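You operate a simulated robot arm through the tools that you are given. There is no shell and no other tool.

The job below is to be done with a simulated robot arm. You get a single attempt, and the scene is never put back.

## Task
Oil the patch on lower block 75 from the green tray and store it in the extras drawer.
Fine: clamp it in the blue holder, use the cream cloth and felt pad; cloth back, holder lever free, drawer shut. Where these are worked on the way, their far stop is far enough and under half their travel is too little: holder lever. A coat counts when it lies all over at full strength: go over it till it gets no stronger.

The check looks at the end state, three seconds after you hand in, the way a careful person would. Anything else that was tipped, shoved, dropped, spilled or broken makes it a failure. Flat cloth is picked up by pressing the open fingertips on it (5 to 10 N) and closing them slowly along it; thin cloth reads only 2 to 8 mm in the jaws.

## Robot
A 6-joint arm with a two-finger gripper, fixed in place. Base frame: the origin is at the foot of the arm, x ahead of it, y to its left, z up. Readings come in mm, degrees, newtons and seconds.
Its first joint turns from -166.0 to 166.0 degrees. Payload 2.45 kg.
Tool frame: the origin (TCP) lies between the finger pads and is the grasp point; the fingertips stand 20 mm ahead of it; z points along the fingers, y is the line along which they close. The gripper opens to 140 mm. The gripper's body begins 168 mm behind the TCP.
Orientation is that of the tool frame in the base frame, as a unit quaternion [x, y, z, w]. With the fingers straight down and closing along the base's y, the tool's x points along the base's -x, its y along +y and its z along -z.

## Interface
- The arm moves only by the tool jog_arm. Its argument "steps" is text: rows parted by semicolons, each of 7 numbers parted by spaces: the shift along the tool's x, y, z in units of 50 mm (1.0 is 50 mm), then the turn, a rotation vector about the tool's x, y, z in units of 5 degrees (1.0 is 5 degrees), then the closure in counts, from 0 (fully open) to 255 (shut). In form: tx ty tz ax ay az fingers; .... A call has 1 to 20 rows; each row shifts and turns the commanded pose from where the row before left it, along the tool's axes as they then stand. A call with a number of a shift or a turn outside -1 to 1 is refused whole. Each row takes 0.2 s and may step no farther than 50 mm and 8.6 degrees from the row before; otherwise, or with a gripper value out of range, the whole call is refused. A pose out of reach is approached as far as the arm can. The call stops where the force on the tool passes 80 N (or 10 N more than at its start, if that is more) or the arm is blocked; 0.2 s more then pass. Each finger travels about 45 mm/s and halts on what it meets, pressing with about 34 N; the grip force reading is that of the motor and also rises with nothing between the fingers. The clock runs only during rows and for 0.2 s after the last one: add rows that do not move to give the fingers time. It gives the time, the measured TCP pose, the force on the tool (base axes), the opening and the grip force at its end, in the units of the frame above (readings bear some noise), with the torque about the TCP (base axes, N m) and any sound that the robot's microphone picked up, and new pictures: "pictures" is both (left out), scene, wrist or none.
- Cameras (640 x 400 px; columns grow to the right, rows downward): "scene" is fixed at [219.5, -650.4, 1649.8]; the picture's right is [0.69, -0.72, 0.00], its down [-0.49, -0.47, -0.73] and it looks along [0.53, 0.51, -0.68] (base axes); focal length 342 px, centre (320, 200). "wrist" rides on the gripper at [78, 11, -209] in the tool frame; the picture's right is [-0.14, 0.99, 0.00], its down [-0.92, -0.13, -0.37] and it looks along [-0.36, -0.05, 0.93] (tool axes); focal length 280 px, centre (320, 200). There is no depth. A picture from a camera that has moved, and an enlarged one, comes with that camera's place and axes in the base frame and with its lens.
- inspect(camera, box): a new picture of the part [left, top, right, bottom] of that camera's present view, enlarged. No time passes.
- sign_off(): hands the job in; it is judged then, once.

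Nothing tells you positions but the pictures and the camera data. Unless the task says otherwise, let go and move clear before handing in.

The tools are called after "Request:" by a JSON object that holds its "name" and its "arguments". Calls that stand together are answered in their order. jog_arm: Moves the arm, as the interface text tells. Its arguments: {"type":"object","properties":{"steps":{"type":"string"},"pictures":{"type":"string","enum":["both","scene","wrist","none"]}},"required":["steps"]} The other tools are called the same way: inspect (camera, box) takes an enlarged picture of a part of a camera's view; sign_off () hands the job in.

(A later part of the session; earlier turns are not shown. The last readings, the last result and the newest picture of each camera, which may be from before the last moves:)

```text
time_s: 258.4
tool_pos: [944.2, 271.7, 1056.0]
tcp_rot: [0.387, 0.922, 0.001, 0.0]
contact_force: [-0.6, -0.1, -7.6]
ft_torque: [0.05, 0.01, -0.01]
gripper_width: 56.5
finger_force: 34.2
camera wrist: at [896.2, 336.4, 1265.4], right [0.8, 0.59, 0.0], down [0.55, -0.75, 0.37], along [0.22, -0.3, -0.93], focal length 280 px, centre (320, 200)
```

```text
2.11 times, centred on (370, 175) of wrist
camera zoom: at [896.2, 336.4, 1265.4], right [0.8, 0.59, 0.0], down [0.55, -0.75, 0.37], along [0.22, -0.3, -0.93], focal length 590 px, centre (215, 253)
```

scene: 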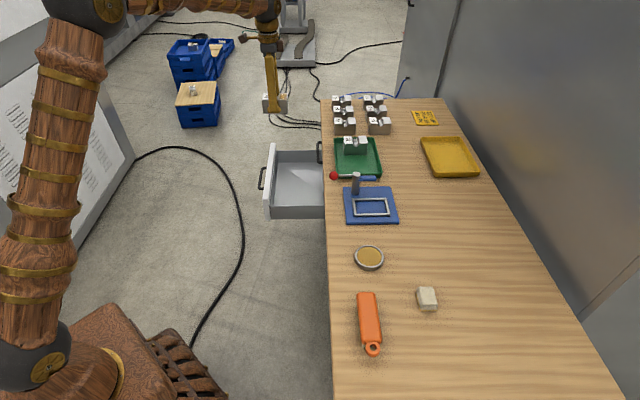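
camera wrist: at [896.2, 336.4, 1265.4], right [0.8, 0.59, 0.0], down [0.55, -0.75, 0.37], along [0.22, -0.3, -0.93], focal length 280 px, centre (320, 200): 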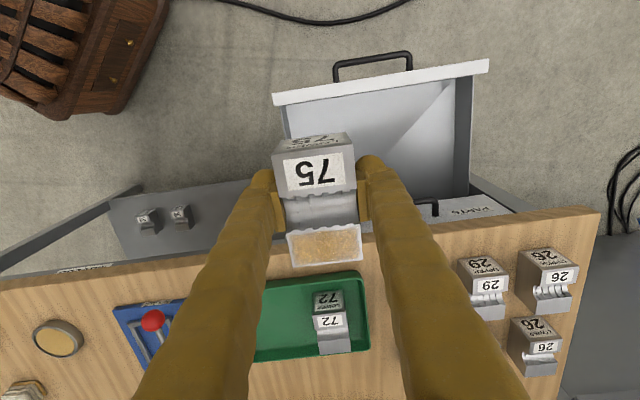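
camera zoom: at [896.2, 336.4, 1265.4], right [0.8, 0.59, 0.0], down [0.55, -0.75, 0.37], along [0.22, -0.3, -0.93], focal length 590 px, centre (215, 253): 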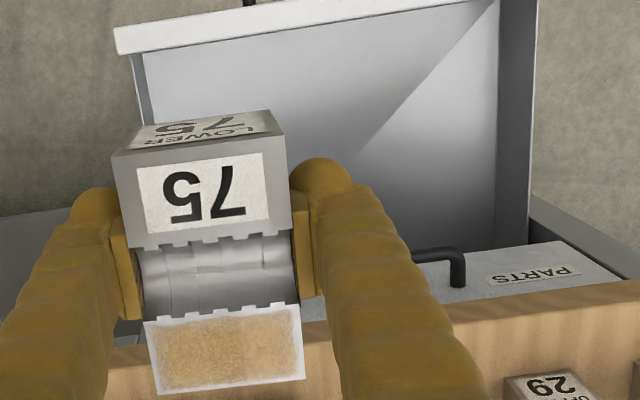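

Positioned over the drawer. I'll shift slightly right and lower in stages.

Request:
{"name": "jog_arm", "arguments": {"steps": "-0.1 0.1 0.1 0 0 0 255; -0.1 0.1 0.2 0 0 0 255; 0 0 0.4 0 0 0 255; 0 0 0.5 0 0 0 255; 0 0 0.5 0 0 0 255; 0 0 0.5 0 0 0 255; 0 0 0.5 0 0 0 255; 0 0 0.5 0 0 0 255; 0 0 0.5 0 0 0 255; 0 0 0.5 0 0 0 255; 0 0 0.5 0 0 0 255; 0 0 0.4 0 0 0 255; 0 0 0.3 0 0 0 255; 0 0 0.2 0 0 0 255; 0 0 0 0 0 0 255", "pictures": "both"}}

Request:
{"name": "inspect", "arguments": {"camera": "wrist", "box": [200, 40, 520, 240]}}

Request:
{"name": "inspect", "arguments": {"camera": "scene", "box": [240, 110, 350, 230]}}

```text
time_s: 261.6
tool_pos: [958.2, 272.9, 777.4]
tcp_rot: [0.387, 0.922, 0.0, 0.0]
contact_force: [-0.2, 0.4, -6.5]
ft_torque: [0.03, 0.05, -0.02]
gripper_width: 56.8
finger_force: 33.9
camera wrist: at [910.5, 336.3, 984.6], right [0.8, 0.59, 0.0], down [0.55, -0.75, 0.37], along [0.22, -0.3, -0.93], focal length 280 px, centre (320, 200)
```

scene: 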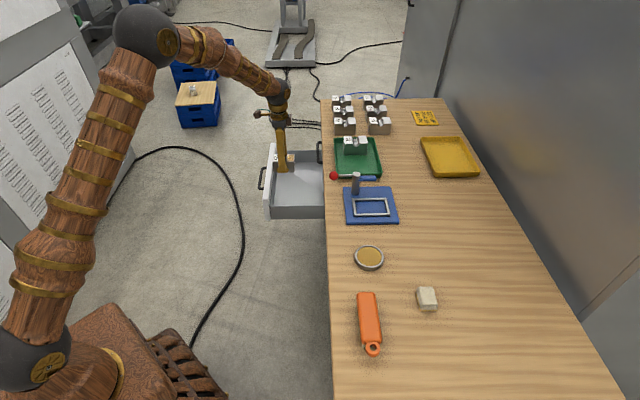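
wrist: 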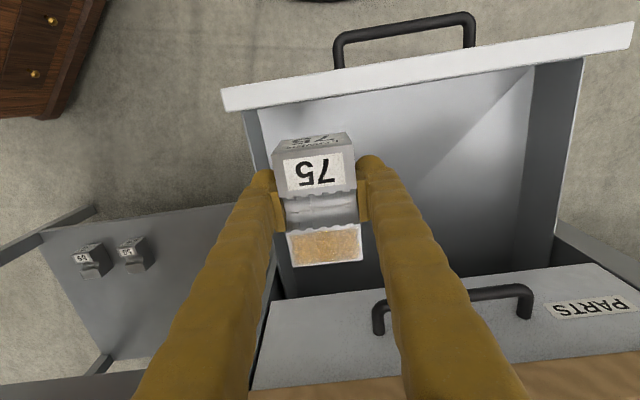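

```text
2.00 times, centred on (360, 140) of wrist
camera zoom: at [910.5, 336.3, 984.6], right [0.8, 0.59, 0.0], down [0.55, -0.75, 0.37], along [0.22, -0.3, -0.93], focal length 561 px, centre (240, 320)
```

zoom: 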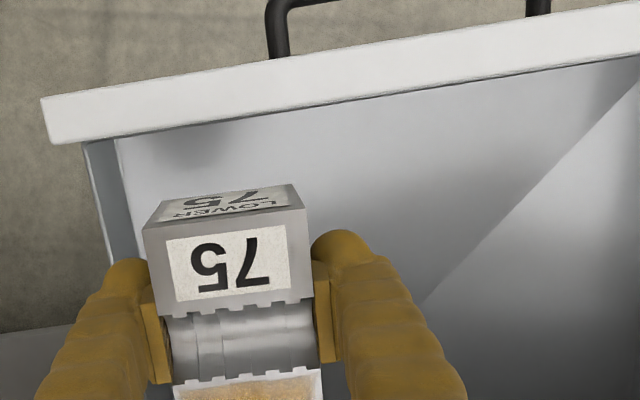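

```text
3.33 times, centred on (295, 170) of scene
camera zoom: at [219.5, -650.4, 1649.8], right [0.69, -0.72, 0.0], down [-0.49, -0.47, -0.73], along [0.53, 0.51, -0.68], focal length 1138 px, centre (403, 300)
```

zoom: 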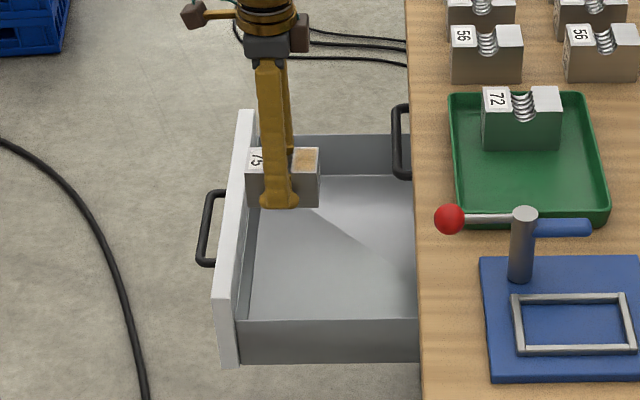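

Drawer floor is about z≈586. Continuing down into the drawer.

Request:
{"name": "jog_arm", "arguments": {"steps": "0 0 0.2 0 0 0 255; 0 0 0.4 0 0 0 255; 0 0 0.5 0 0 0 255; 0 0 0.5 0 0 0 255; 0 0 0.5 0 0 0 255; 0 0 0.4 0 0 0 255; 0 0 0.3 0 0 0 255; 0 0 0.1 0 0 0 255; 0 0 0 0 0 0 255", "pictures": "both"}}

Request:
{"name": "inspect", "arguments": {"camera": "scene", "box": [250, 130, 340, 220]}}

```text
time_s: 263.6
tool_pos: [956.8, 273.0, 631.2]
tcp_rot: [0.388, 0.922, 0.001, 0.001]
contact_force: [0.9, -0.4, -7.5]
ft_torque: [0.04, 0.02, -0.01]
gripper_width: 56.6
finger_force: 34.4
camera wrist: at [910.3, 336.1, 839.2], right [0.8, 0.59, 0.0], down [0.55, -0.75, 0.37], along [0.22, -0.3, -0.93], focal length 280 px, centre (320, 200)
```

scene: 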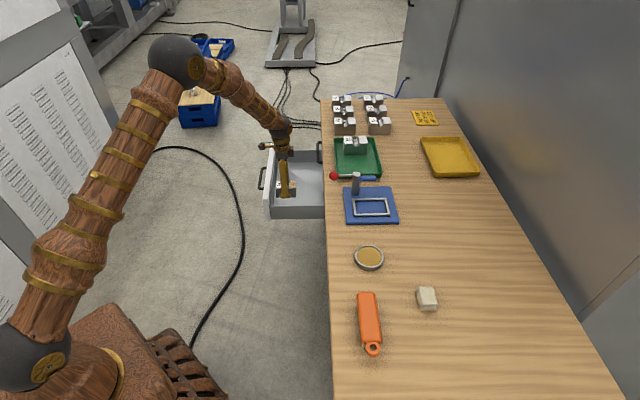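
wrist: 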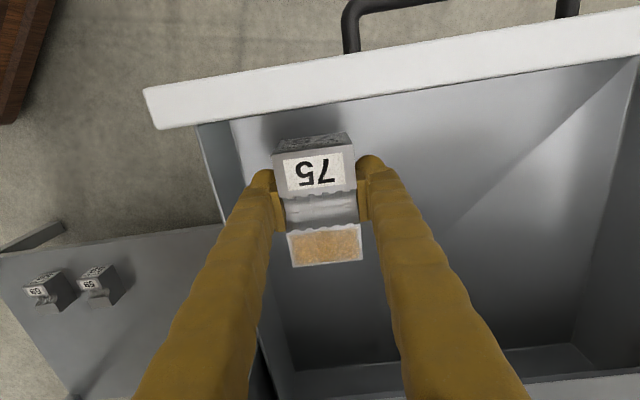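

```text
4.44 times, centred on (295, 175) of scene
camera zoom: at [219.5, -650.4, 1649.8], right [0.69, -0.72, 0.0], down [-0.49, -0.47, -0.73], along [0.53, 0.51, -0.68], focal length 1518 px, centre (431, 311)
```

zoom: 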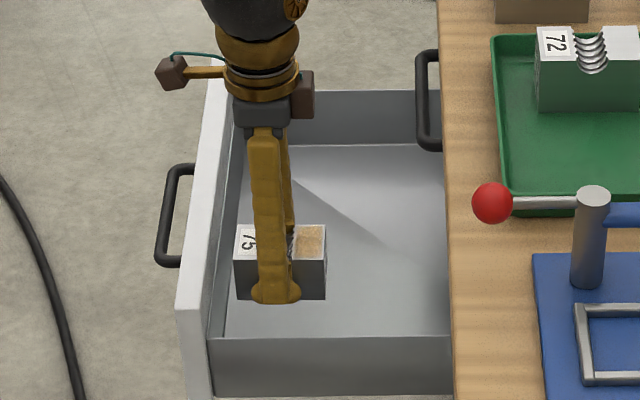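

Clear of the walls. Lowering the last bit slowly.

Request:
{"name": "jog_arm", "arguments": {"steps": "0 0 0.1 0 0 0 255; 0 0 0.1 0 0 0 255; 0 0 0.06 0 0 0 255; 0 0 0 0 0 0 255", "pictures": "none"}}

Request:
{"name": "jog_arm", "arguments": {"steps": "0 0 0.03 0 0 0 255; 0 0 0.03 0 0 0 255; 0 0 0 0 0 0 255", "pictures": "none"}}

```text
time_s: 264.6
tool_pos: [957.8, 273.3, 618.9]
tcp_rot: [0.387, 0.922, 0.001, 0.001]
contact_force: [0.3, 0.7, -7.2]
ft_torque: [0.04, 0.01, 0.02]
gripper_width: 56.5
finger_force: 34.1
```

```text
time_s: 265.4
tool_pos: [958.3, 271.2, 615.0]
tcp_rot: [0.388, 0.922, 0.001, 0.0]
contact_force: [-0.1, -0.2, -6.3]
ft_torque: [0.0, 0.03, 0.02]
gripper_width: 56.5
finger_force: 34.1
```

Request:
{"name": "jog_arm", "arguments": {"steps": "0 0 0.03 0 0 0 255; 0 0 0.03 0 0 0 255; 0 0 0 0 0 0 255", "pictures": "none"}}

Request:
{"name": "jog_arm", "arguments": {"steps": "0 0 0.03 0 0 0 255; 0 0 0 0 0 0 255", "pictures": "none"}}

```text
time_s: 266.2
tool_pos: [957.6, 273.1, 611.8]
tcp_rot: [0.387, 0.922, 0.0, 0.0]
contact_force: [-0.4, 0.4, -6.6]
ft_torque: [0.02, 0.01, -0.02]
gripper_width: 56.5
finger_force: 33.5
```

```text
time_s: 266.8
tool_pos: [956.5, 272.0, 612.2]
tcp_rot: [0.388, 0.922, 0.002, 0.0]
contact_force: [0.1, 0.6, -6.0]
ft_torque: [0.02, 0.02, -0.01]
gripper_width: 56.3
finger_force: 34.1
```

Request:
{"name": "jog_arm", "arguments": {"steps": "0 0 0.03 0 0 0 255; 0 0 0.02 0 0 0 255; 0 0 0 0 0 0 255", "pictures": "none"}}

Request:
{"name": "jog_arm", "arguments": {"steps": "0 0 0.03 0 0 0 255; 0 0 0 0 0 0 255", "pictures": "none"}}

```text
time_s: 267.6
tool_pos: [957.8, 272.7, 609.0]
tcp_rot: [0.387, 0.922, 0.002, 0.0]
contact_force: [0.0, -0.2, -5.9]
ft_torque: [0.02, 0.03, 0.03]
gripper_width: 56.4
finger_force: 34.5
```

```text
time_s: 268.2
tool_pos: [957.4, 273.0, 606.2]
tcp_rot: [0.387, 0.922, 0.0, 0.0]
contact_force: [-0.6, -0.6, -5.9]
ft_torque: [-0.04, 0.03, 0.0]
gripper_width: 56.4
finger_force: 33.4
```

Request:
{"name": "jog_arm", "arguments": {"steps": "0 0 0.03 0 0 0 255; 0 0 0 0 0 0 255", "pictures": "both"}}

Request:
{"name": "inspect", "arguments": {"camera": "scene", "box": [255, 150, 325, 210]}}

Request:
{"name": "inspect", "arguments": {"camera": "wrist", "box": [220, 90, 420, 290]}}

```text
time_s: 268.8
tool_pos: [957.4, 273.9, 606.6]
tcp_rot: [0.388, 0.922, 0.0, 0.0]
contact_force: [-0.7, -0.3, -6.9]
ft_torque: [-0.04, 0.02, -0.01]
gripper_width: 56.7
finger_force: 33.7
camera wrist: at [910.8, 336.5, 813.7], right [0.8, 0.59, 0.0], down [0.55, -0.75, 0.37], along [0.22, -0.3, -0.93], focal length 280 px, centre (320, 200)
```

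scene: 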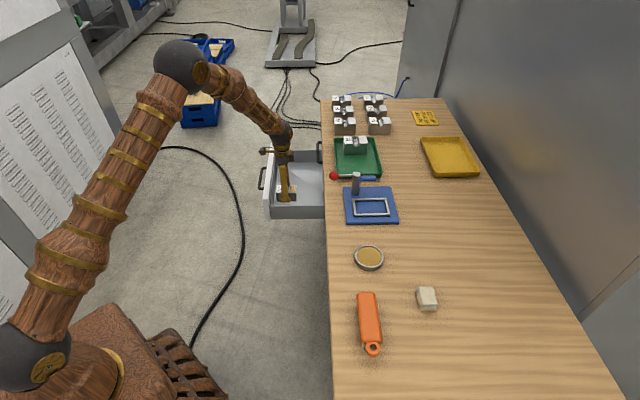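
wrist: 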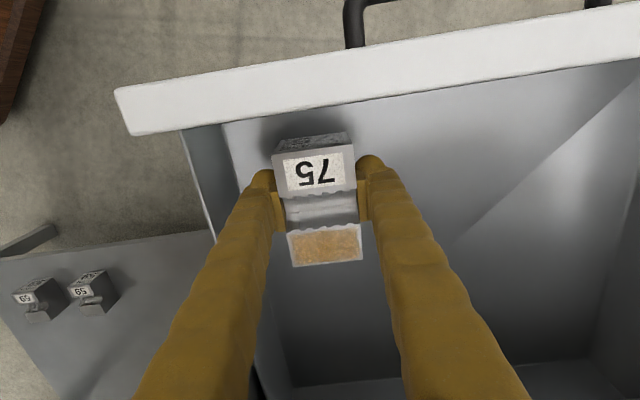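

```text
6.67 times, centred on (290, 180) of scene
camera zoom: at [219.5, -650.4, 1649.8], right [0.69, -0.72, 0.0], down [-0.49, -0.47, -0.73], along [0.53, 0.51, -0.68], focal length 2276 px, centre (520, 333)
```

zoom: 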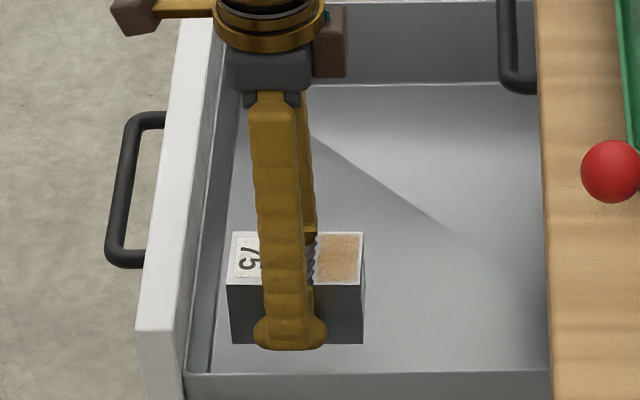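

```text
2.00 times, centred on (320, 190) of wrist
camera zoom: at [910.8, 336.5, 813.7], right [0.8, 0.59, 0.0], down [0.55, -0.75, 0.37], along [0.22, -0.3, -0.93], focal length 561 px, centre (320, 220)
```

zoom: 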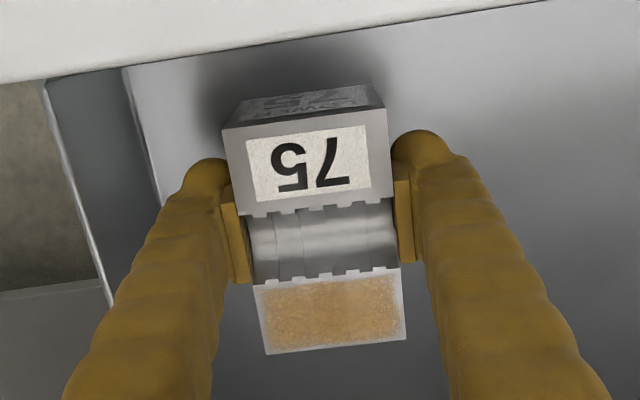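

Request:
{"name": "jog_arm", "arguments": {"steps": "0 0 0.03 0 0 0 255; 0 0 0.02 0 0 0 255; 0 0 0 0 0 0 255", "pictures": "none"}}

Request:
{"name": "jog_arm", "arguments": {"steps": "0 0 0.03 0 0 0 255; 0 0 0 0 0 0 255", "pictures": "none"}}

```text
time_s: 269.6
tool_pos: [958.1, 272.1, 603.2]
tcp_rot: [0.387, 0.922, 0.001, 0.0]
contact_force: [0.5, -0.1, -6.5]
ft_torque: [0.0, -0.01, 0.03]
gripper_width: 56.5
finger_force: 33.6
```

```text
time_s: 270.2
tool_pos: [958.2, 273.1, 601.4]
tcp_rot: [0.387, 0.922, 0.001, 0.001]
contact_force: [-0.5, -0.4, -6.1]
ft_torque: [0.01, 0.0, 0.04]
gripper_width: 56.4
finger_force: 34.0
```

Request:
{"name": "jog_arm", "arguments": {"steps": "0 0 0.03 0 0 0 255; 0 0 0.03 0 0 0 255; 0 0 0 0 0 0 255", "pictures": "none"}}

Request:
{"name": "jog_arm", "arguments": {"steps": "0 0 0.03 0 0 0 255; 0 0 0 0 0 0 255", "pictures": "none"}}

```text
time_s: 271.0
tool_pos: [957.1, 272.1, 599.8]
tcp_rot: [0.388, 0.922, 0.002, 0.0]
contact_force: [-0.3, -0.5, -6.6]
ft_torque: [-0.01, 0.0, 0.01]
gripper_width: 56.4
finger_force: 33.9
```

```text
time_s: 271.6
tool_pos: [958.7, 272.6, 598.4]
tcp_rot: [0.387, 0.922, 0.001, 0.001]
contact_force: [-1.0, -0.5, -5.8]
ft_torque: [0.01, 0.04, -0.01]
gripper_width: 56.5
finger_force: 33.8
```

Request:
{"name": "jog_arm", "arguments": {"steps": "0 0 0.03 0 0 0 255; 0 0 0.03 0 0 0 255; 0 0 0 0 0 0 255", "pictures": "none"}}

Request:
{"name": "jog_arm", "arguments": {"steps": "0 0 0.03 0 0 0 255; 0 0 0 0 0 0 255", "pictures": "none"}}

Request:
{"name": "inspect", "arguments": {"camera": "scene", "box": [255, 150, 325, 210]}}

```text
time_s: 272.4
tool_pos: [958.7, 272.0, 594.5]
tcp_rot: [0.387, 0.922, 0.002, 0.0]
contact_force: [0.3, 0.5, -7.2]
ft_torque: [0.01, 0.01, 0.01]
gripper_width: 56.6
finger_force: 34.1
```

```text
time_s: 273.0
tool_pos: [957.6, 271.9, 592.7]
tcp_rot: [0.387, 0.922, 0.0, -0.001]
contact_force: [0.0, 0.6, -7.3]
ft_torque: [0.03, 0.0, -0.03]
gripper_width: 56.1
finger_force: 34.0
```

```text
6.67 times, centred on (290, 180) of scene
camera zoom: at [219.5, -650.4, 1649.8], right [0.69, -0.72, 0.0], down [-0.49, -0.47, -0.73], along [0.53, 0.51, -0.68], focal length 2276 px, centre (520, 333)
```

zoom: 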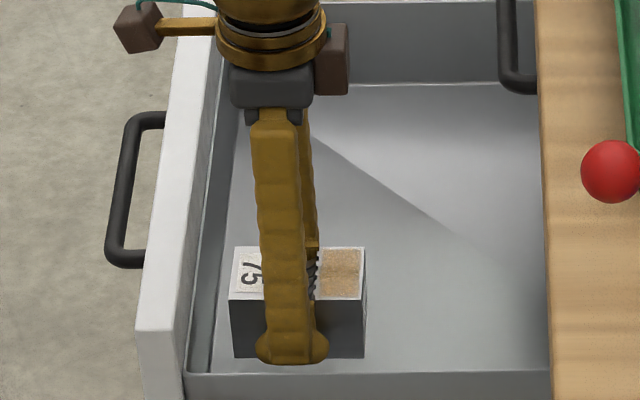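

Request:
{"name": "jog_arm", "arguments": {"steps": "0 0 0.03 0 0 0 255; 0 0 0.03 0 0 0 255; 0 0 0 0 0 0 255", "pictures": "none"}}

Request:
{"name": "jog_arm", "arguments": {"steps": "0 0 0.03 0 0 0 255; 0 0 0 0 0 0 255", "pictures": "wrist"}}

Request:
{"name": "inspect", "arguments": {"camera": "wrist", "box": [200, 60, 440, 300]}}

```text
time_s: 273.8
tool_pos: [957.5, 272.4, 591.2]
tcp_rot: [0.387, 0.922, 0.001, 0.0]
contact_force: [0.3, -0.5, -7.8]
ft_torque: [0.01, 0.03, 0.01]
gripper_width: 56.4
finger_force: 34.6
```

```text
time_s: 274.4
tool_pos: [958.2, 272.5, 588.6]
tcp_rot: [0.387, 0.922, 0.001, -0.001]
contact_force: [-1.0, 0.4, -7.3]
ft_torque: [-0.02, 0.01, 0.0]
gripper_width: 56.5
finger_force: 33.9
camera wrist: at [910.9, 336.1, 796.5], right [0.8, 0.59, 0.0], down [0.55, -0.75, 0.37], along [0.22, -0.3, -0.93], focal length 280 px, centre (320, 200)
```

wrist: 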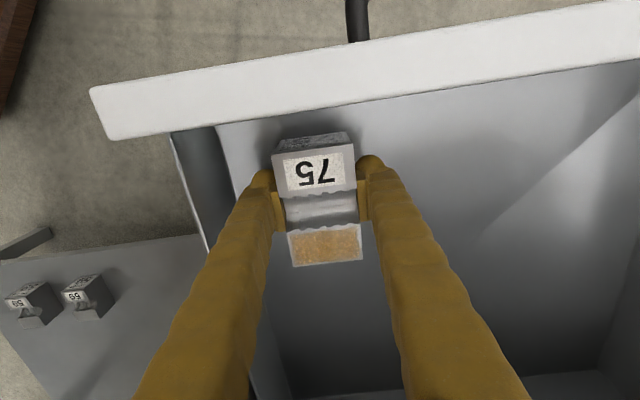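

```text
1.67 times, centred on (320, 180) of wrist
camera zoom: at [910.9, 336.1, 796.5], right [0.8, 0.59, 0.0], down [0.55, -0.75, 0.37], along [0.22, -0.3, -0.93], focal length 467 px, centre (320, 233)
```

zoom: 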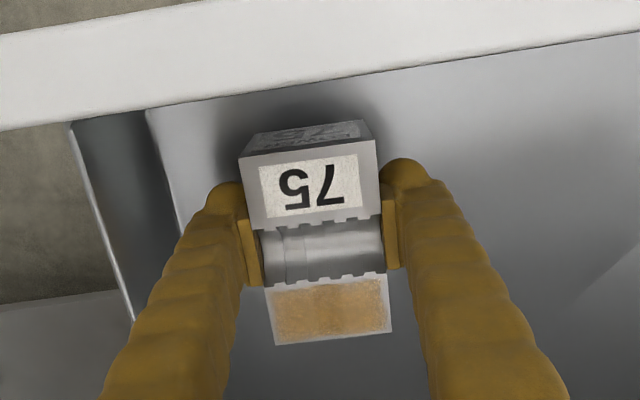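

Re-triangulating, the drawer floor is deeper, about z≈525. Continuing down.

Request:
{"name": "jog_arm", "arguments": {"steps": "0 0 0.12 0 0 0 255; 0 0 0.12 0 0 0 255; 0 0 0.12 0 0 0 255; 0 0 0.1 0 0 0 255; 0 0 0 0 0 0 255", "pictures": "none"}}

Request:
{"name": "inspect", "arguments": {"camera": "scene", "box": [255, 150, 325, 210]}}

```text
time_s: 275.6
tool_pos: [958.5, 271.9, 565.6]
tcp_rot: [0.387, 0.922, 0.001, 0.0]
contact_force: [0.0, -0.3, -7.0]
ft_torque: [-0.01, 0.03, -0.01]
gripper_width: 56.6
finger_force: 34.2
```

```text
6.67 times, centred on (290, 180) of scene
camera zoom: at [219.5, -650.4, 1649.8], right [0.69, -0.72, 0.0], down [-0.49, -0.47, -0.73], along [0.53, 0.51, -0.68], focal length 2276 px, centre (520, 333)
```

zoom: 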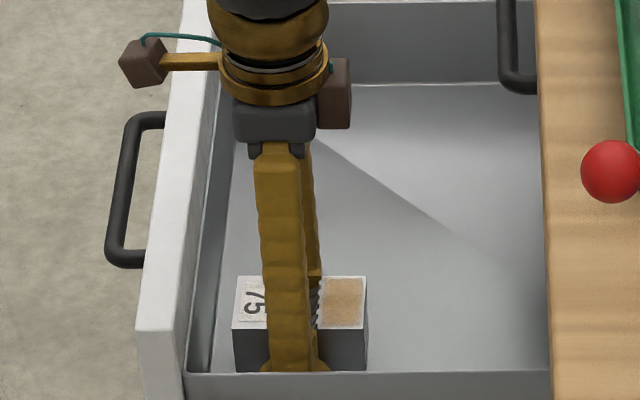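

Request:
{"name": "jog_arm", "arguments": {"steps": "0 0 0.05 0 0 0 255; 0 0 0.05 0 0 0 255; 0 0 0 0 0 0 255", "pictures": "none"}}

Request:
{"name": "jog_arm", "arguments": {"steps": "0 0 0.03 0 0 0 255; 0 0 0.03 0 0 0 255; 0 0 0 0 0 0 255", "pictures": "none"}}

```text
time_s: 276.4
tool_pos: [957.3, 272.8, 561.4]
tcp_rot: [0.387, 0.922, 0.001, 0.0]
contact_force: [-2.8, -1.2, 3.9]
ft_torque: [-0.44, -0.24, -0.12]
gripper_width: 56.5
finger_force: 34.3
```

```text
time_s: 277.2
tool_pos: [958.6, 272.1, 558.7]
tcp_rot: [0.388, 0.922, 0.002, 0.001]
contact_force: [-0.7, -0.9, 27.9]
ft_torque: [0.24, 0.26, -0.07]
gripper_width: 56.4
finger_force: 34.3
```

Contact with the floor. Let me look before releasing.

Request:
{"name": "jog_arm", "arguments": {"steps": "0 0 -0.02 0 0 0 255; 0 0 0 0 0 0 255", "pictures": "both"}}

Request:
{"name": "inspect", "arguments": {"camera": "wrist", "box": [180, 60, 440, 300]}}

Request:
{"name": "inspect", "arguments": {"camera": "scene", "box": [255, 150, 325, 210]}}

```text
time_s: 277.8
tool_pos: [957.7, 273.1, 558.4]
tcp_rot: [0.388, 0.922, 0.001, 0.0]
contact_force: [7.0, 6.5, 18.2]
ft_torque: [0.09, -0.07, -0.02]
gripper_width: 56.5
finger_force: 33.5
camera wrist: at [910.7, 336.4, 766.5], right [0.8, 0.59, 0.0], down [0.55, -0.75, 0.37], along [0.22, -0.29, -0.93], focal length 280 px, centre (320, 200)
```

scene: 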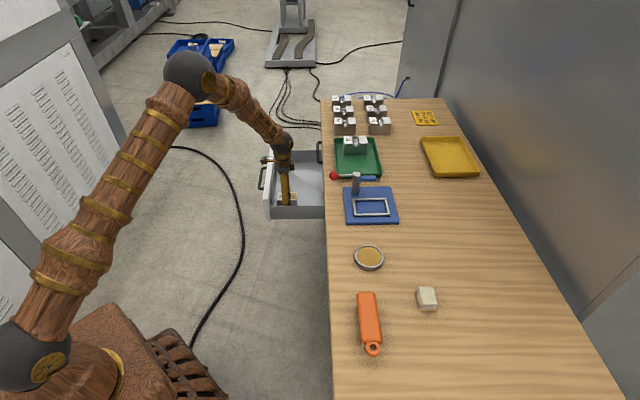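
wrist: 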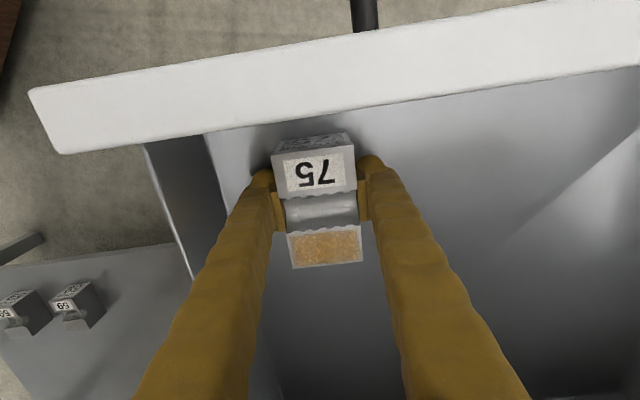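

```text
1.67 times, centred on (310, 180) of wrist
camera zoom: at [910.7, 336.4, 766.5], right [0.8, 0.59, 0.0], down [0.55, -0.75, 0.37], along [0.22, -0.29, -0.93], focal length 467 px, centre (337, 233)
```

zoom: 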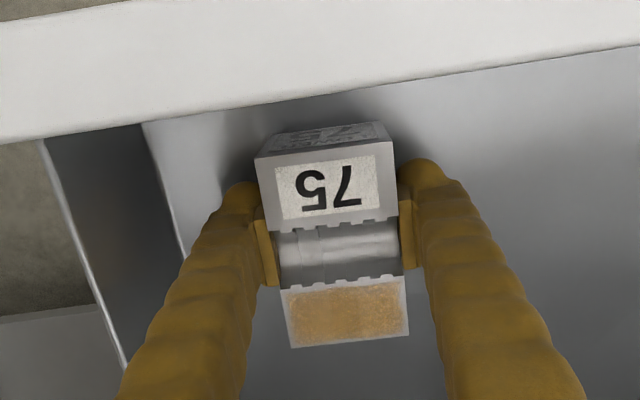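

```text
6.67 times, centred on (290, 180) of scene
camera zoom: at [219.5, -650.4, 1649.8], right [0.69, -0.72, 0.0], down [-0.49, -0.47, -0.73], along [0.53, 0.51, -0.68], focal length 2276 px, centre (520, 333)
```

zoom: 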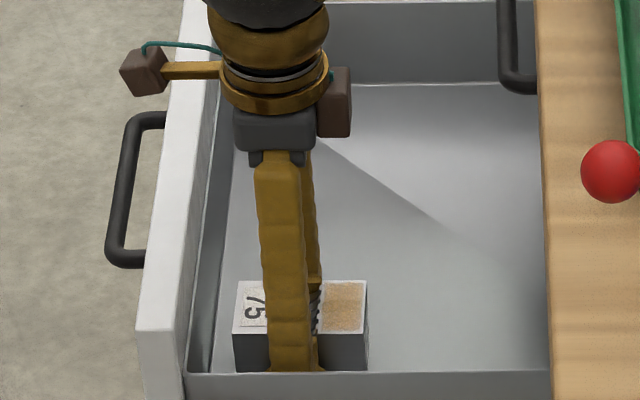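

The block rests on the drawer floor. Releasing it gently and withdrawing straight up.

Request:
{"name": "jog_arm", "arguments": {"steps": "0 0 0 0 0 0 148; 0 0 0 0 0 0 142; 0 0 0 0 0 0 135; 0 0 0 0 0 0 122; 0 0 0 0 0 0 122; 0 0 0 0 0 0 122", "pictures": "none"}}

Request:
{"name": "jog_arm", "arguments": {"steps": "0 0 -0.1 0 0 0 122; 0 0 -0.3 0 0 0 122; 0 0 -0.5 0 0 0 122; 0 0 -0.7 0 0 0 122; 0 0 -0.8 0 0 0 122; 0 0 -0.8 0 0 0 122; 0 0 -0.8 0 0 0 122; 0 0 0 0 0 0 122", "pictures": "both"}}

Request:
{"name": "inspect", "arguments": {"camera": "scene", "box": [255, 140, 335, 220]}}

Request:
{"name": "inspect", "arguments": {"camera": "wrist", "box": [200, 60, 440, 260]}}

```text
time_s: 279.2
tool_pos: [958.2, 270.8, 558.8]
tcp_rot: [0.388, 0.922, 0.0, 0.001]
contact_force: [0.3, -0.1, 0.1]
ft_torque: [0.0, 0.01, 0.02]
gripper_width: 73.1
finger_force: 0.1
```

```text
time_s: 281.0
tool_pos: [958.4, 271.6, 759.4]
tcp_rot: [0.387, 0.922, 0.0, 0.0]
contact_force: [0.3, -0.3, 0.0]
ft_torque: [0.02, 0.01, 0.01]
gripper_width: 73.2
finger_force: 0.0
camera wrist: at [910.9, 336.2, 966.9], right [0.8, 0.59, 0.0], down [0.55, -0.75, 0.37], along [0.22, -0.3, -0.93], focal length 280 px, centre (320, 200)
```

scene: 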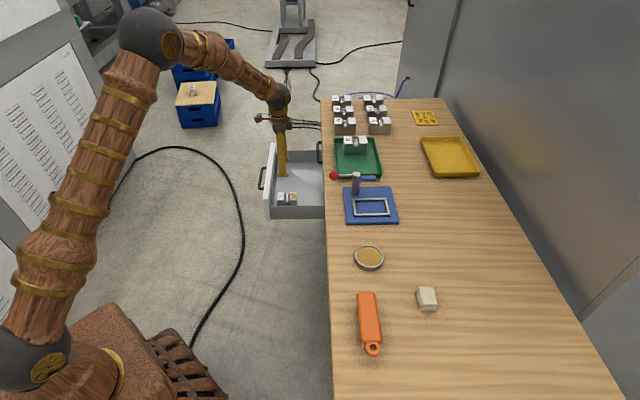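
wrist: 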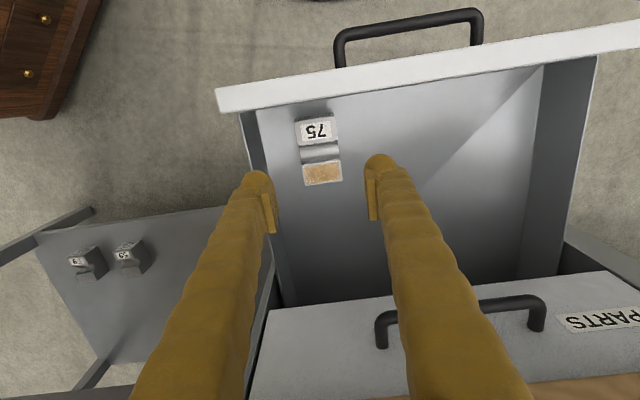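

```text
5.00 times, centred on (295, 180) of scene
camera zoom: at [219.5, -650.4, 1649.8], right [0.69, -0.72, 0.0], down [-0.49, -0.47, -0.73], along [0.53, 0.51, -0.68], focal length 1707 px, centre (445, 300)
```

zoom: 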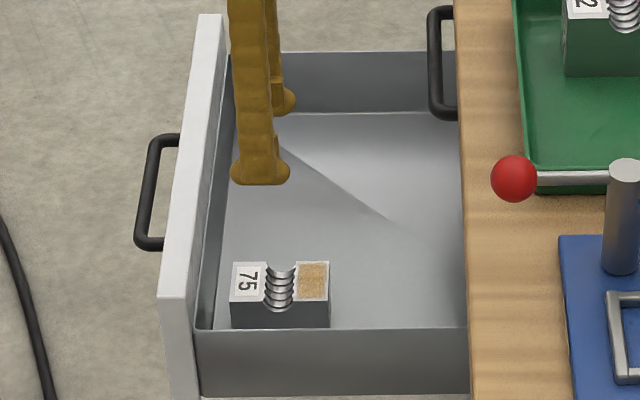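

```text
2.00 times, centred on (320, 160) of wrist
camera zoom: at [910.9, 336.2, 966.9], right [0.8, 0.59, 0.0], down [0.55, -0.75, 0.37], along [0.22, -0.3, -0.93], focal length 561 px, centre (320, 280)
```

zoom: 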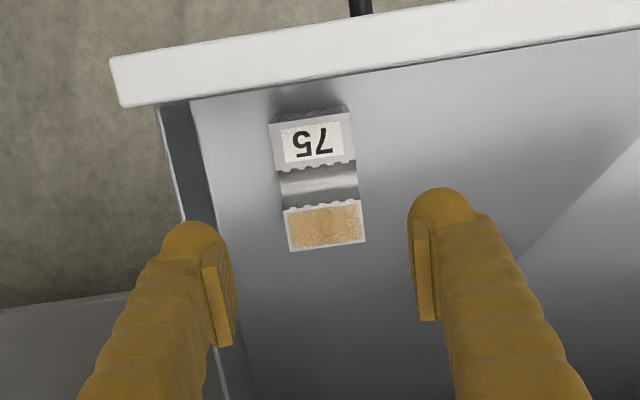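

Block 75 stands upright in the drawer with the coat intact. To shut the drawer, I'll move out in front of it, close the fingers and tilt the tool toward the panel.

Request:
{"name": "jog_arm", "arguments": {"steps": "0.7 -0.14 0 0 0 0 160; 0.7 -0.14 0 0 0 0 255; 0.7 -0.14 0 0 0 0 255; 0.7 -0.14 0 0 0 0 255; 0.7 -0.14 0 0 0 0 255; 0 0 0 0 -1 0 255; 0 0 0 0 -1 0 255; 0 0 0 0 -1 0 255; 0 0 0 0 -1 0 255; 0 0 0 0 -1 0 255; 0 0 0 0 -1 0 255; 0 0 0 0 -1 0 255; 0 0 0 0 -1 0 255; 0 0 0 0 -1 0 255; 0 0 0 0 0 0 255", "pictures": "both"}}

```text
time_s: 284.2
tool_pos: [810.1, 373.8, 759.1]
tcp_rot: [0.358, 0.851, -0.148, 0.353]
contact_force: [-0.7, -0.4, 0.1]
ft_torque: [0.0, 0.02, 0.03]
gripper_width: 0.2
finger_force: 29.7
camera wrist: at [675.7, 526.2, 849.9], right [0.78, 0.62, 0.1], down [0.18, -0.37, 0.91], along [0.6, -0.69, -0.4], focal length 280 px, centre (320, 200)
```

scene: 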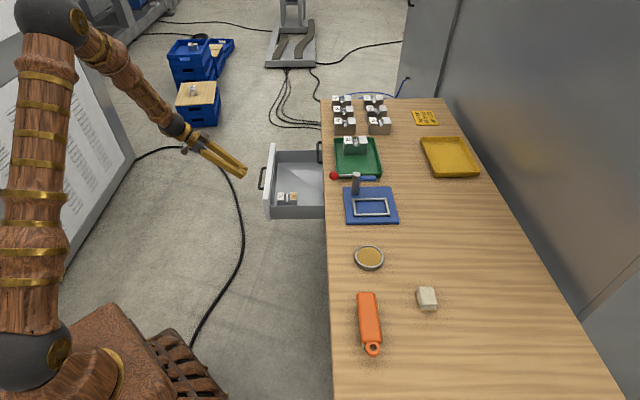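
wrist: 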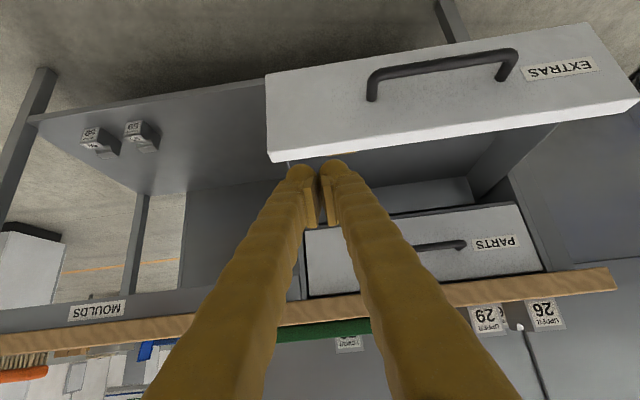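

Request:
{"name": "jog_arm", "arguments": {"steps": "0.474 0 0.474 0 0 0 255; 0.474 0 0.474 0 0 0 255; 0.474 0 0.474 0 0 0 255; 0.474 0 0.474 0 0 0 255; 0 0 0 0 0 0 255", "pictures": "both"}}

Request:
{"name": "inspect", "arguments": {"camera": "scene", "box": [220, 120, 340, 220]}}

```text
time_s: 285.4
tool_pos: [809.1, 373.1, 623.2]
tcp_rot: [0.358, 0.851, -0.149, 0.353]
contact_force: [-0.2, 0.1, 0.6]
ft_torque: [0.01, 0.03, 0.04]
gripper_width: 0.0
finger_force: 29.7
camera wrist: at [675.2, 526.3, 714.9], right [0.78, 0.62, 0.1], down [0.18, -0.37, 0.91], along [0.6, -0.69, -0.4], focal length 280 px, centre (320, 200)
```

scene: 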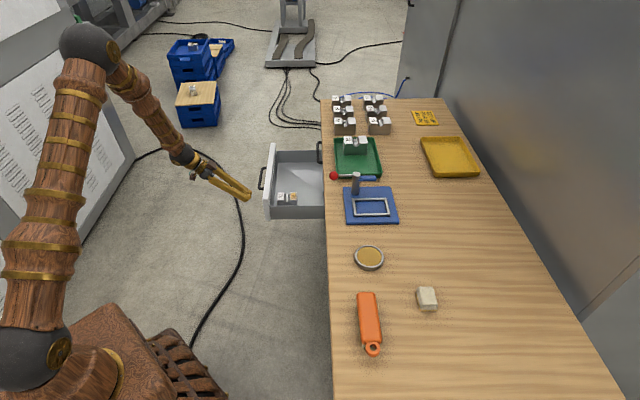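
wrist: 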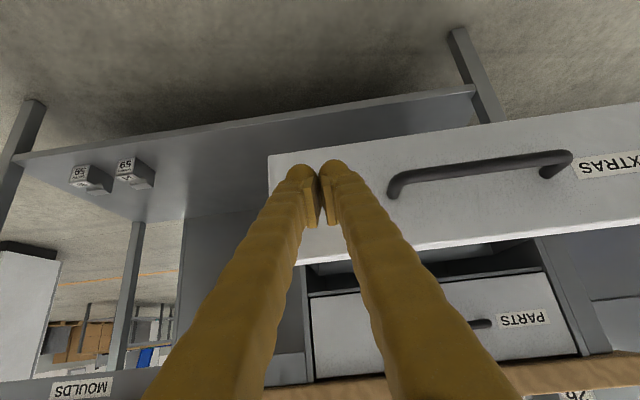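

```text
4.00 times, centred on (280, 170) of scene
camera zoom: at [219.5, -650.4, 1649.8], right [0.69, -0.72, 0.0], down [-0.49, -0.47, -0.73], along [0.53, 0.51, -0.68], focal length 1366 px, centre (480, 320)
```

zoom: 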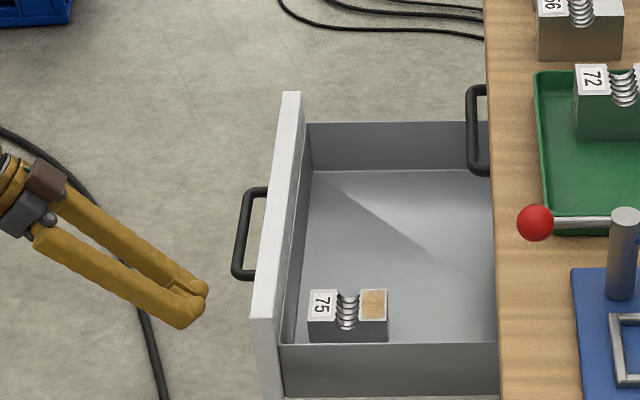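

The fingertips face the panel left of the handle at mid-height. Advancing to contact and starting to push.

Request:
{"name": "jog_arm", "arguments": {"steps": "-0.283 0 0.283 0 0 0 255; -0.283 0 0.283 0 0 0 255; -0.212 0 0.212 0 0 0 255; -0.141 0 0.141 0 0 0 255; -0.141 0 0.141 0 0 0 255; 0 0 0 0 0 0 255", "pictures": "both"}}

Request:
{"name": "inspect", "arguments": {"camera": "scene", "box": [220, 120, 340, 220]}}

```text
time_s: 286.8
tool_pos: [862.1, 318.3, 623.7]
tcp_rot: [0.358, 0.852, -0.147, 0.353]
contact_force: [0.3, -0.1, 0.7]
ft_torque: [-0.01, 0.0, -0.02]
gripper_width: 0.2
finger_force: 29.3
camera wrist: at [727.9, 472.5, 715.7], right [0.78, 0.62, 0.1], down [0.18, -0.37, 0.91], along [0.6, -0.69, -0.4], focal length 280 px, centre (320, 200)
```

scene: 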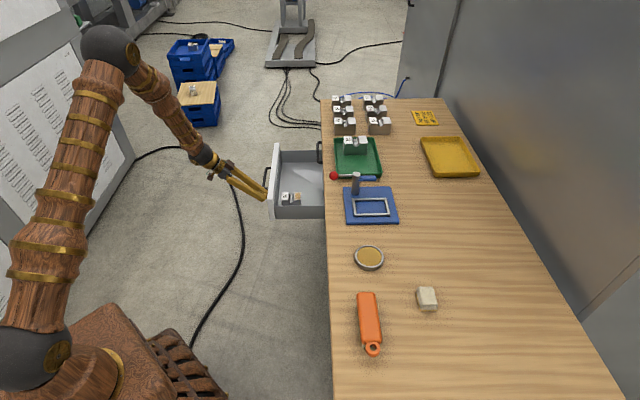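
wrist: 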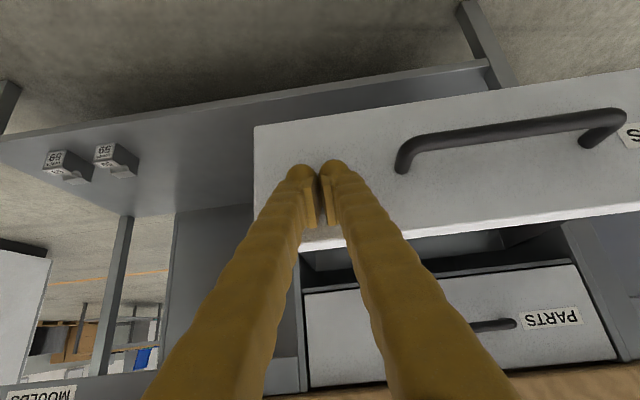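

```text
4.00 times, centred on (280, 170) of scene
camera zoom: at [219.5, -650.4, 1649.8], right [0.69, -0.72, 0.0], down [-0.49, -0.47, -0.73], along [0.53, 0.51, -0.68], focal length 1366 px, centre (480, 320)
```

zoom: 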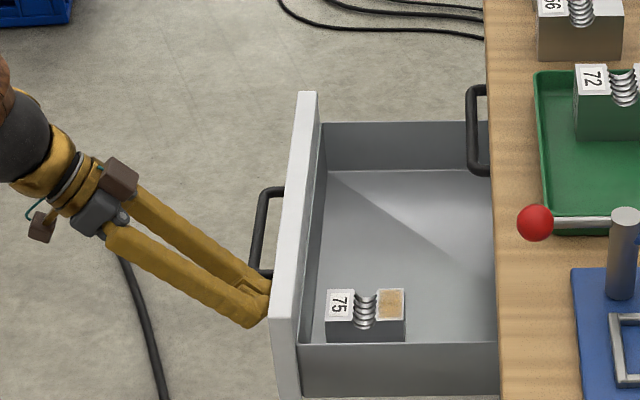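

The drawer slides easily and the block rides along. I'll keep pushing smoothly.

Request:
{"name": "jog_arm", "arguments": {"steps": "-0.07 0 0.07 0 0 0 255; -0.1 0 0.1 0 0 0 255; -0.13 0 0.13 0 0 0 255; -0.14 0 0.14 0 0 0 255; -0.14 0 0.14 0 0 0 255; -0.14 0 0.14 0 0 0 255; -0.14 0 0.14 0 0 0 255; -0.14 0 0.14 0 0 0 255; -0.14 0 0.14 0 0 0 255; -0.14 0 0.14 0 0 0 255; -0.14 0 0.14 0 0 0 255; -0.14 0 0.14 0 0 0 255; -0.1 0 0.1 0 0 0 255; -0.07 0 0.07 0 0 0 255; 0 0 0 0 0 0 255", "pictures": "both"}}

Request:
{"name": "inspect", "arguments": {"camera": "scene", "box": [220, 120, 340, 220]}}

```text
time_s: 290.0
tool_pos: [948.0, 230.5, 624.6]
tcp_rot: [0.358, 0.851, -0.147, 0.353]
contact_force: [-0.5, 0.0, 0.4]
ft_torque: [0.01, -0.01, 0.03]
gripper_width: 0.0
finger_force: 29.2
camera wrist: at [813.8, 384.9, 715.8], right [0.78, 0.62, 0.1], down [0.18, -0.37, 0.91], along [0.6, -0.69, -0.4], focal length 280 px, centre (320, 200)
```

scene: 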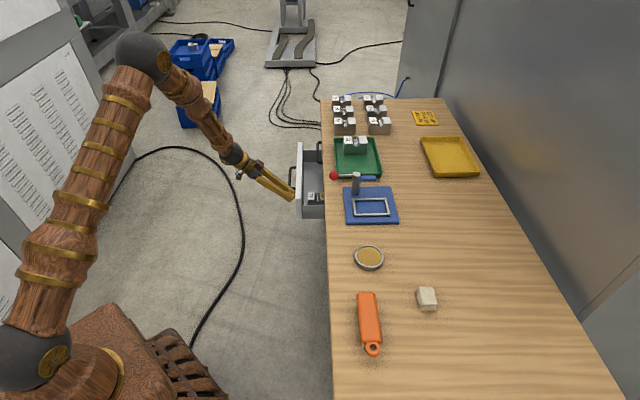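
wrist: 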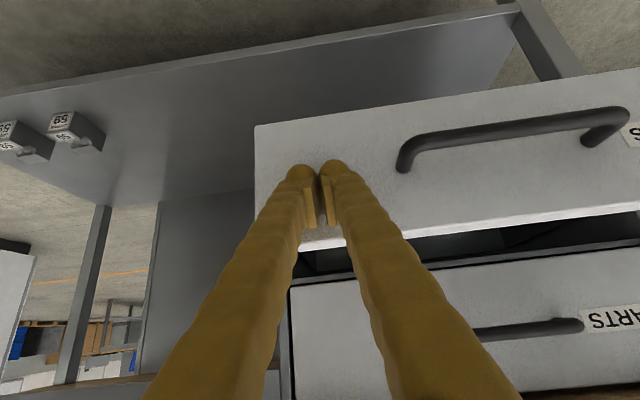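

```text
4.00 times, centred on (280, 170) of scene
camera zoom: at [219.5, -650.4, 1649.8], right [0.69, -0.72, 0.0], down [-0.49, -0.47, -0.73], along [0.53, 0.51, -0.68], focal length 1366 px, centre (480, 320)
```

zoom: 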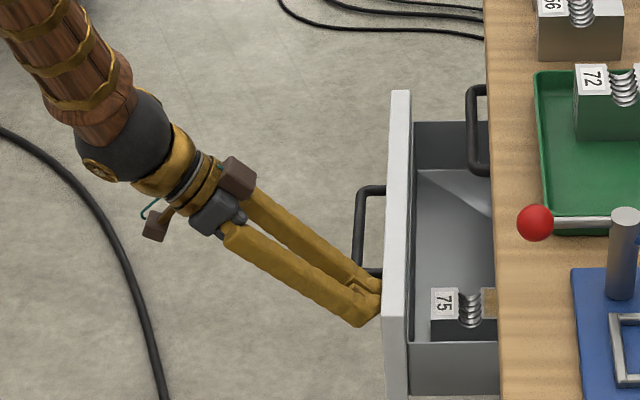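

Request:
{"name": "jog_arm", "arguments": {"steps": "-0.07 0 0.07 0 0 0 255; -0.1 0 0.1 0 0 0 255; -0.13 0 0.13 0 0 0 255; -0.14 0 0.14 0 0 0 255; -0.14 0 0.14 0 0 0 255; -0.14 0 0.14 0 0 0 255; -0.14 0 0.14 0 0 0 255; -0.14 0 0.14 0 0 0 255; -0.1 0 0.1 0 0 0 255; -0.07 0 0.07 0 0 0 255; 0 0 0 0 0 0 255", "pictures": "both"}}

Request:
{"name": "inspect", "arguments": {"camera": "wrist", "box": [220, 80, 640, 400]}}

Request:
{"name": "inspect", "arguments": {"camera": "scene", "box": [260, 120, 380, 220]}}

```text
time_s: 292.4
tool_pos: [1005.2, 172.5, 624.5]
tcp_rot: [0.358, 0.852, -0.148, 0.353]
contact_force: [0.0, 0.6, -0.1]
ft_torque: [-0.01, -0.01, 0.01]
gripper_width: 0.1
finger_force: 29.1
camera wrist: at [871.5, 326.3, 715.7], right [0.78, 0.62, 0.1], down [0.18, -0.37, 0.91], along [0.6, -0.69, -0.4], focal length 280 px, centre (320, 200)
```

scene: 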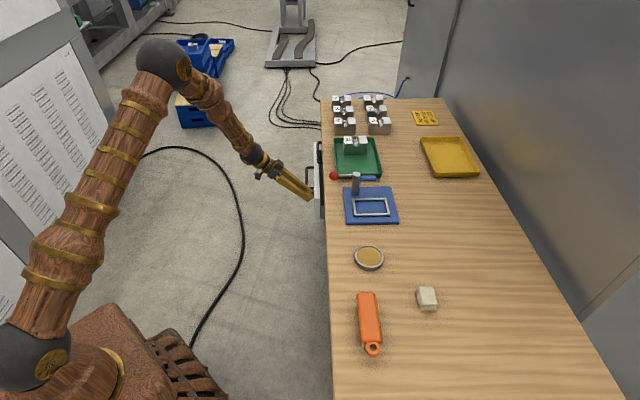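
wrist: 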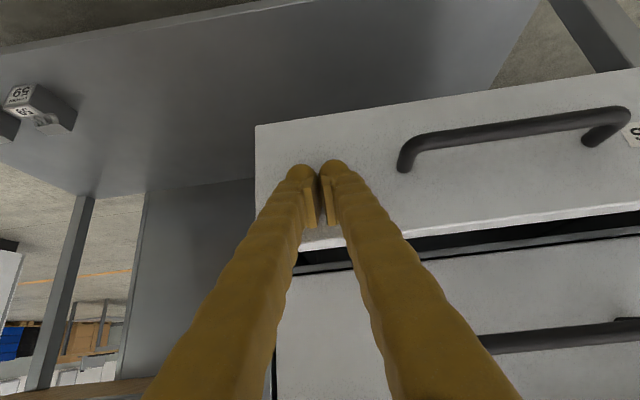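

```text
1.25 times, centred on (430, 240) of wrist
camera zoom: at [871.5, 326.3, 715.7], right [0.78, 0.62, 0.1], down [0.18, -0.37, 0.91], along [0.6, -0.69, -0.4], focal length 350 px, centre (182, 150)
```

zoom: 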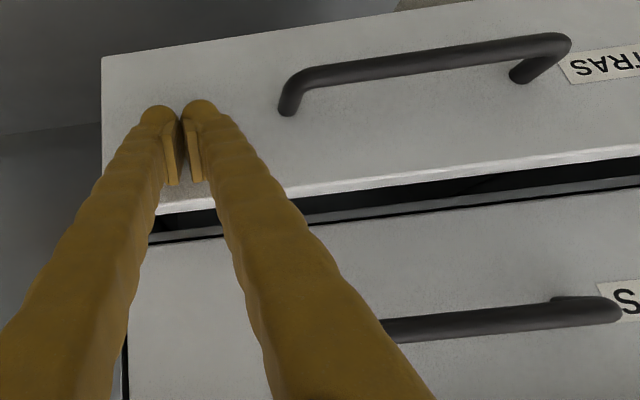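

```text
4.00 times, centred on (320, 170) of scene
camera zoom: at [219.5, -650.4, 1649.8], right [0.69, -0.72, 0.0], down [-0.49, -0.47, -0.73], along [0.53, 0.51, -0.68], focal length 1366 px, centre (320, 320)
```

zoom: 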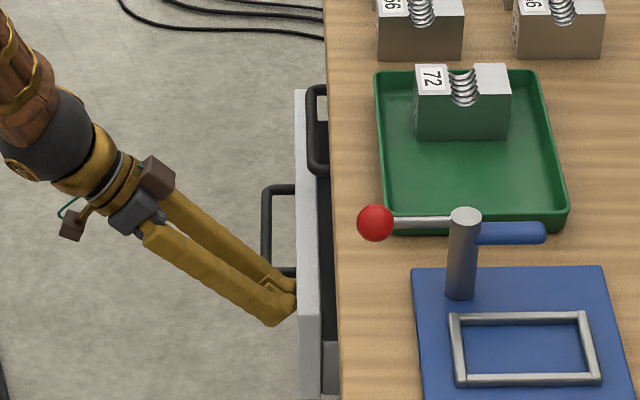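

Almost closed. Continuing with smaller steps until it stops.

Request:
{"name": "jog_arm", "arguments": {"steps": "-0.07 0 0.07 0 0 0 255; -0.1 0 0.1 0 0 0 255; -0.1 0 0.1 0 0 0 255; -0.07 0 0.07 0 0 0 255; 0 0 0 0 0 0 255", "pictures": "wrist"}}

Request:
{"name": "inspect", "arguments": {"camera": "scene", "box": [260, 120, 380, 220]}}

```text
time_s: 293.6
tool_pos: [1022.8, 157.3, 624.7]
tcp_rot: [0.358, 0.851, -0.148, 0.353]
contact_force: [-0.2, 0.4, -0.6]
ft_torque: [-0.04, -0.03, 0.0]
gripper_width: 0.0
finger_force: 29.2
camera wrist: at [888.4, 309.3, 716.0], right [0.78, 0.62, 0.1], down [0.18, -0.37, 0.91], along [0.6, -0.69, -0.4], focal length 280 px, centre (320, 200)
```

wrist: 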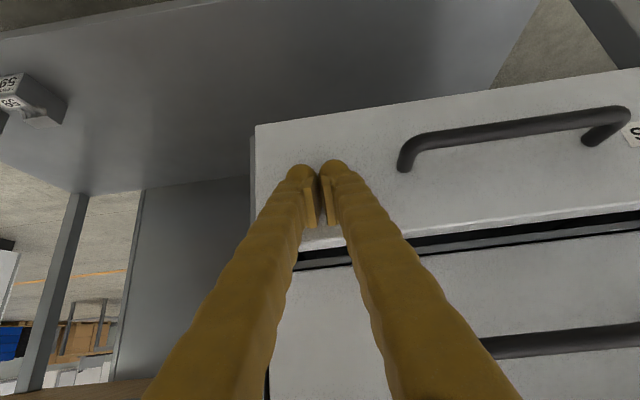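

```text
4.00 times, centred on (320, 170) of scene
camera zoom: at [219.5, -650.4, 1649.8], right [0.69, -0.72, 0.0], down [-0.49, -0.47, -0.73], along [0.53, 0.51, -0.68], focal length 1366 px, centre (320, 320)
```

zoom: 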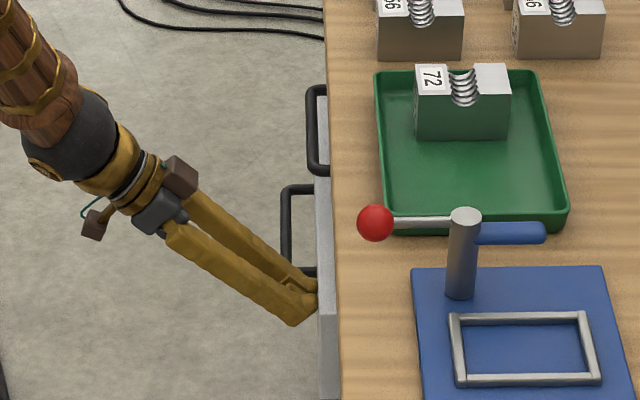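

Request:
{"name": "jog_arm", "arguments": {"steps": "-0.06 0 0.06 0 0 0 255; -0.06 0 0.06 0 0 0 255; 0 0 0 0 0 0 255", "pictures": "none"}}

Request:
{"name": "jog_arm", "arguments": {"steps": "-0.05 0 0.05 0 0 0 255; -0.05 0 0.05 0 0 0 255; 0 0 0 0 0 0 255", "pictures": "wrist"}}

Request:
{"name": "inspect", "arguments": {"camera": "wrist", "box": [220, 80, 640, 400]}}

```text
time_s: 294.4
tool_pos: [1028.5, 148.7, 624.1]
tcp_rot: [0.359, 0.852, -0.148, 0.352]
contact_force: [-0.5, -0.6, -0.2]
ft_torque: [0.03, 0.0, -0.01]
gripper_width: 0.0
finger_force: 29.5
```

```text
time_s: 295.2
tool_pos: [1035.2, 144.9, 623.5]
tcp_rot: [0.358, 0.851, -0.148, 0.354]
contact_force: [0.8, 0.2, 1.1]
ft_torque: [0.02, 0.01, -0.03]
gripper_width: 0.1
finger_force: 29.1
camera wrist: at [899.3, 298.3, 715.9], right [0.78, 0.62, 0.1], down [0.18, -0.37, 0.91], along [0.6, -0.69, -0.4], focal length 280 px, centre (320, 200)
```

wrist: 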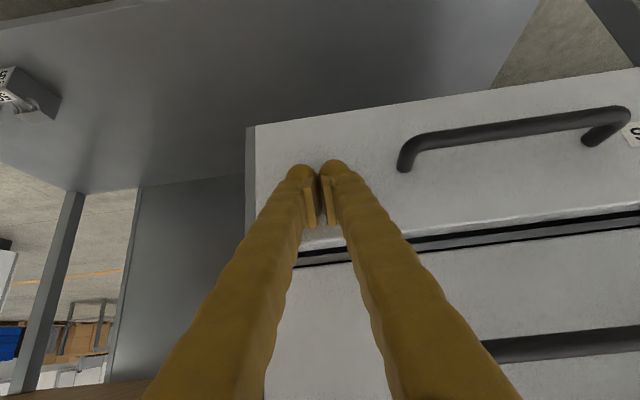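

```text
1.25 times, centred on (430, 240) of wrist
camera zoom: at [899.3, 298.3, 715.9], right [0.78, 0.62, 0.1], down [0.18, -0.37, 0.91], along [0.6, -0.69, -0.4], focal length 350 px, centre (182, 150)
```

zoom: 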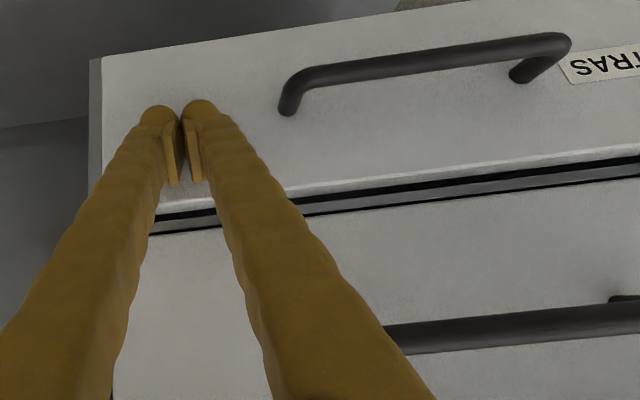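

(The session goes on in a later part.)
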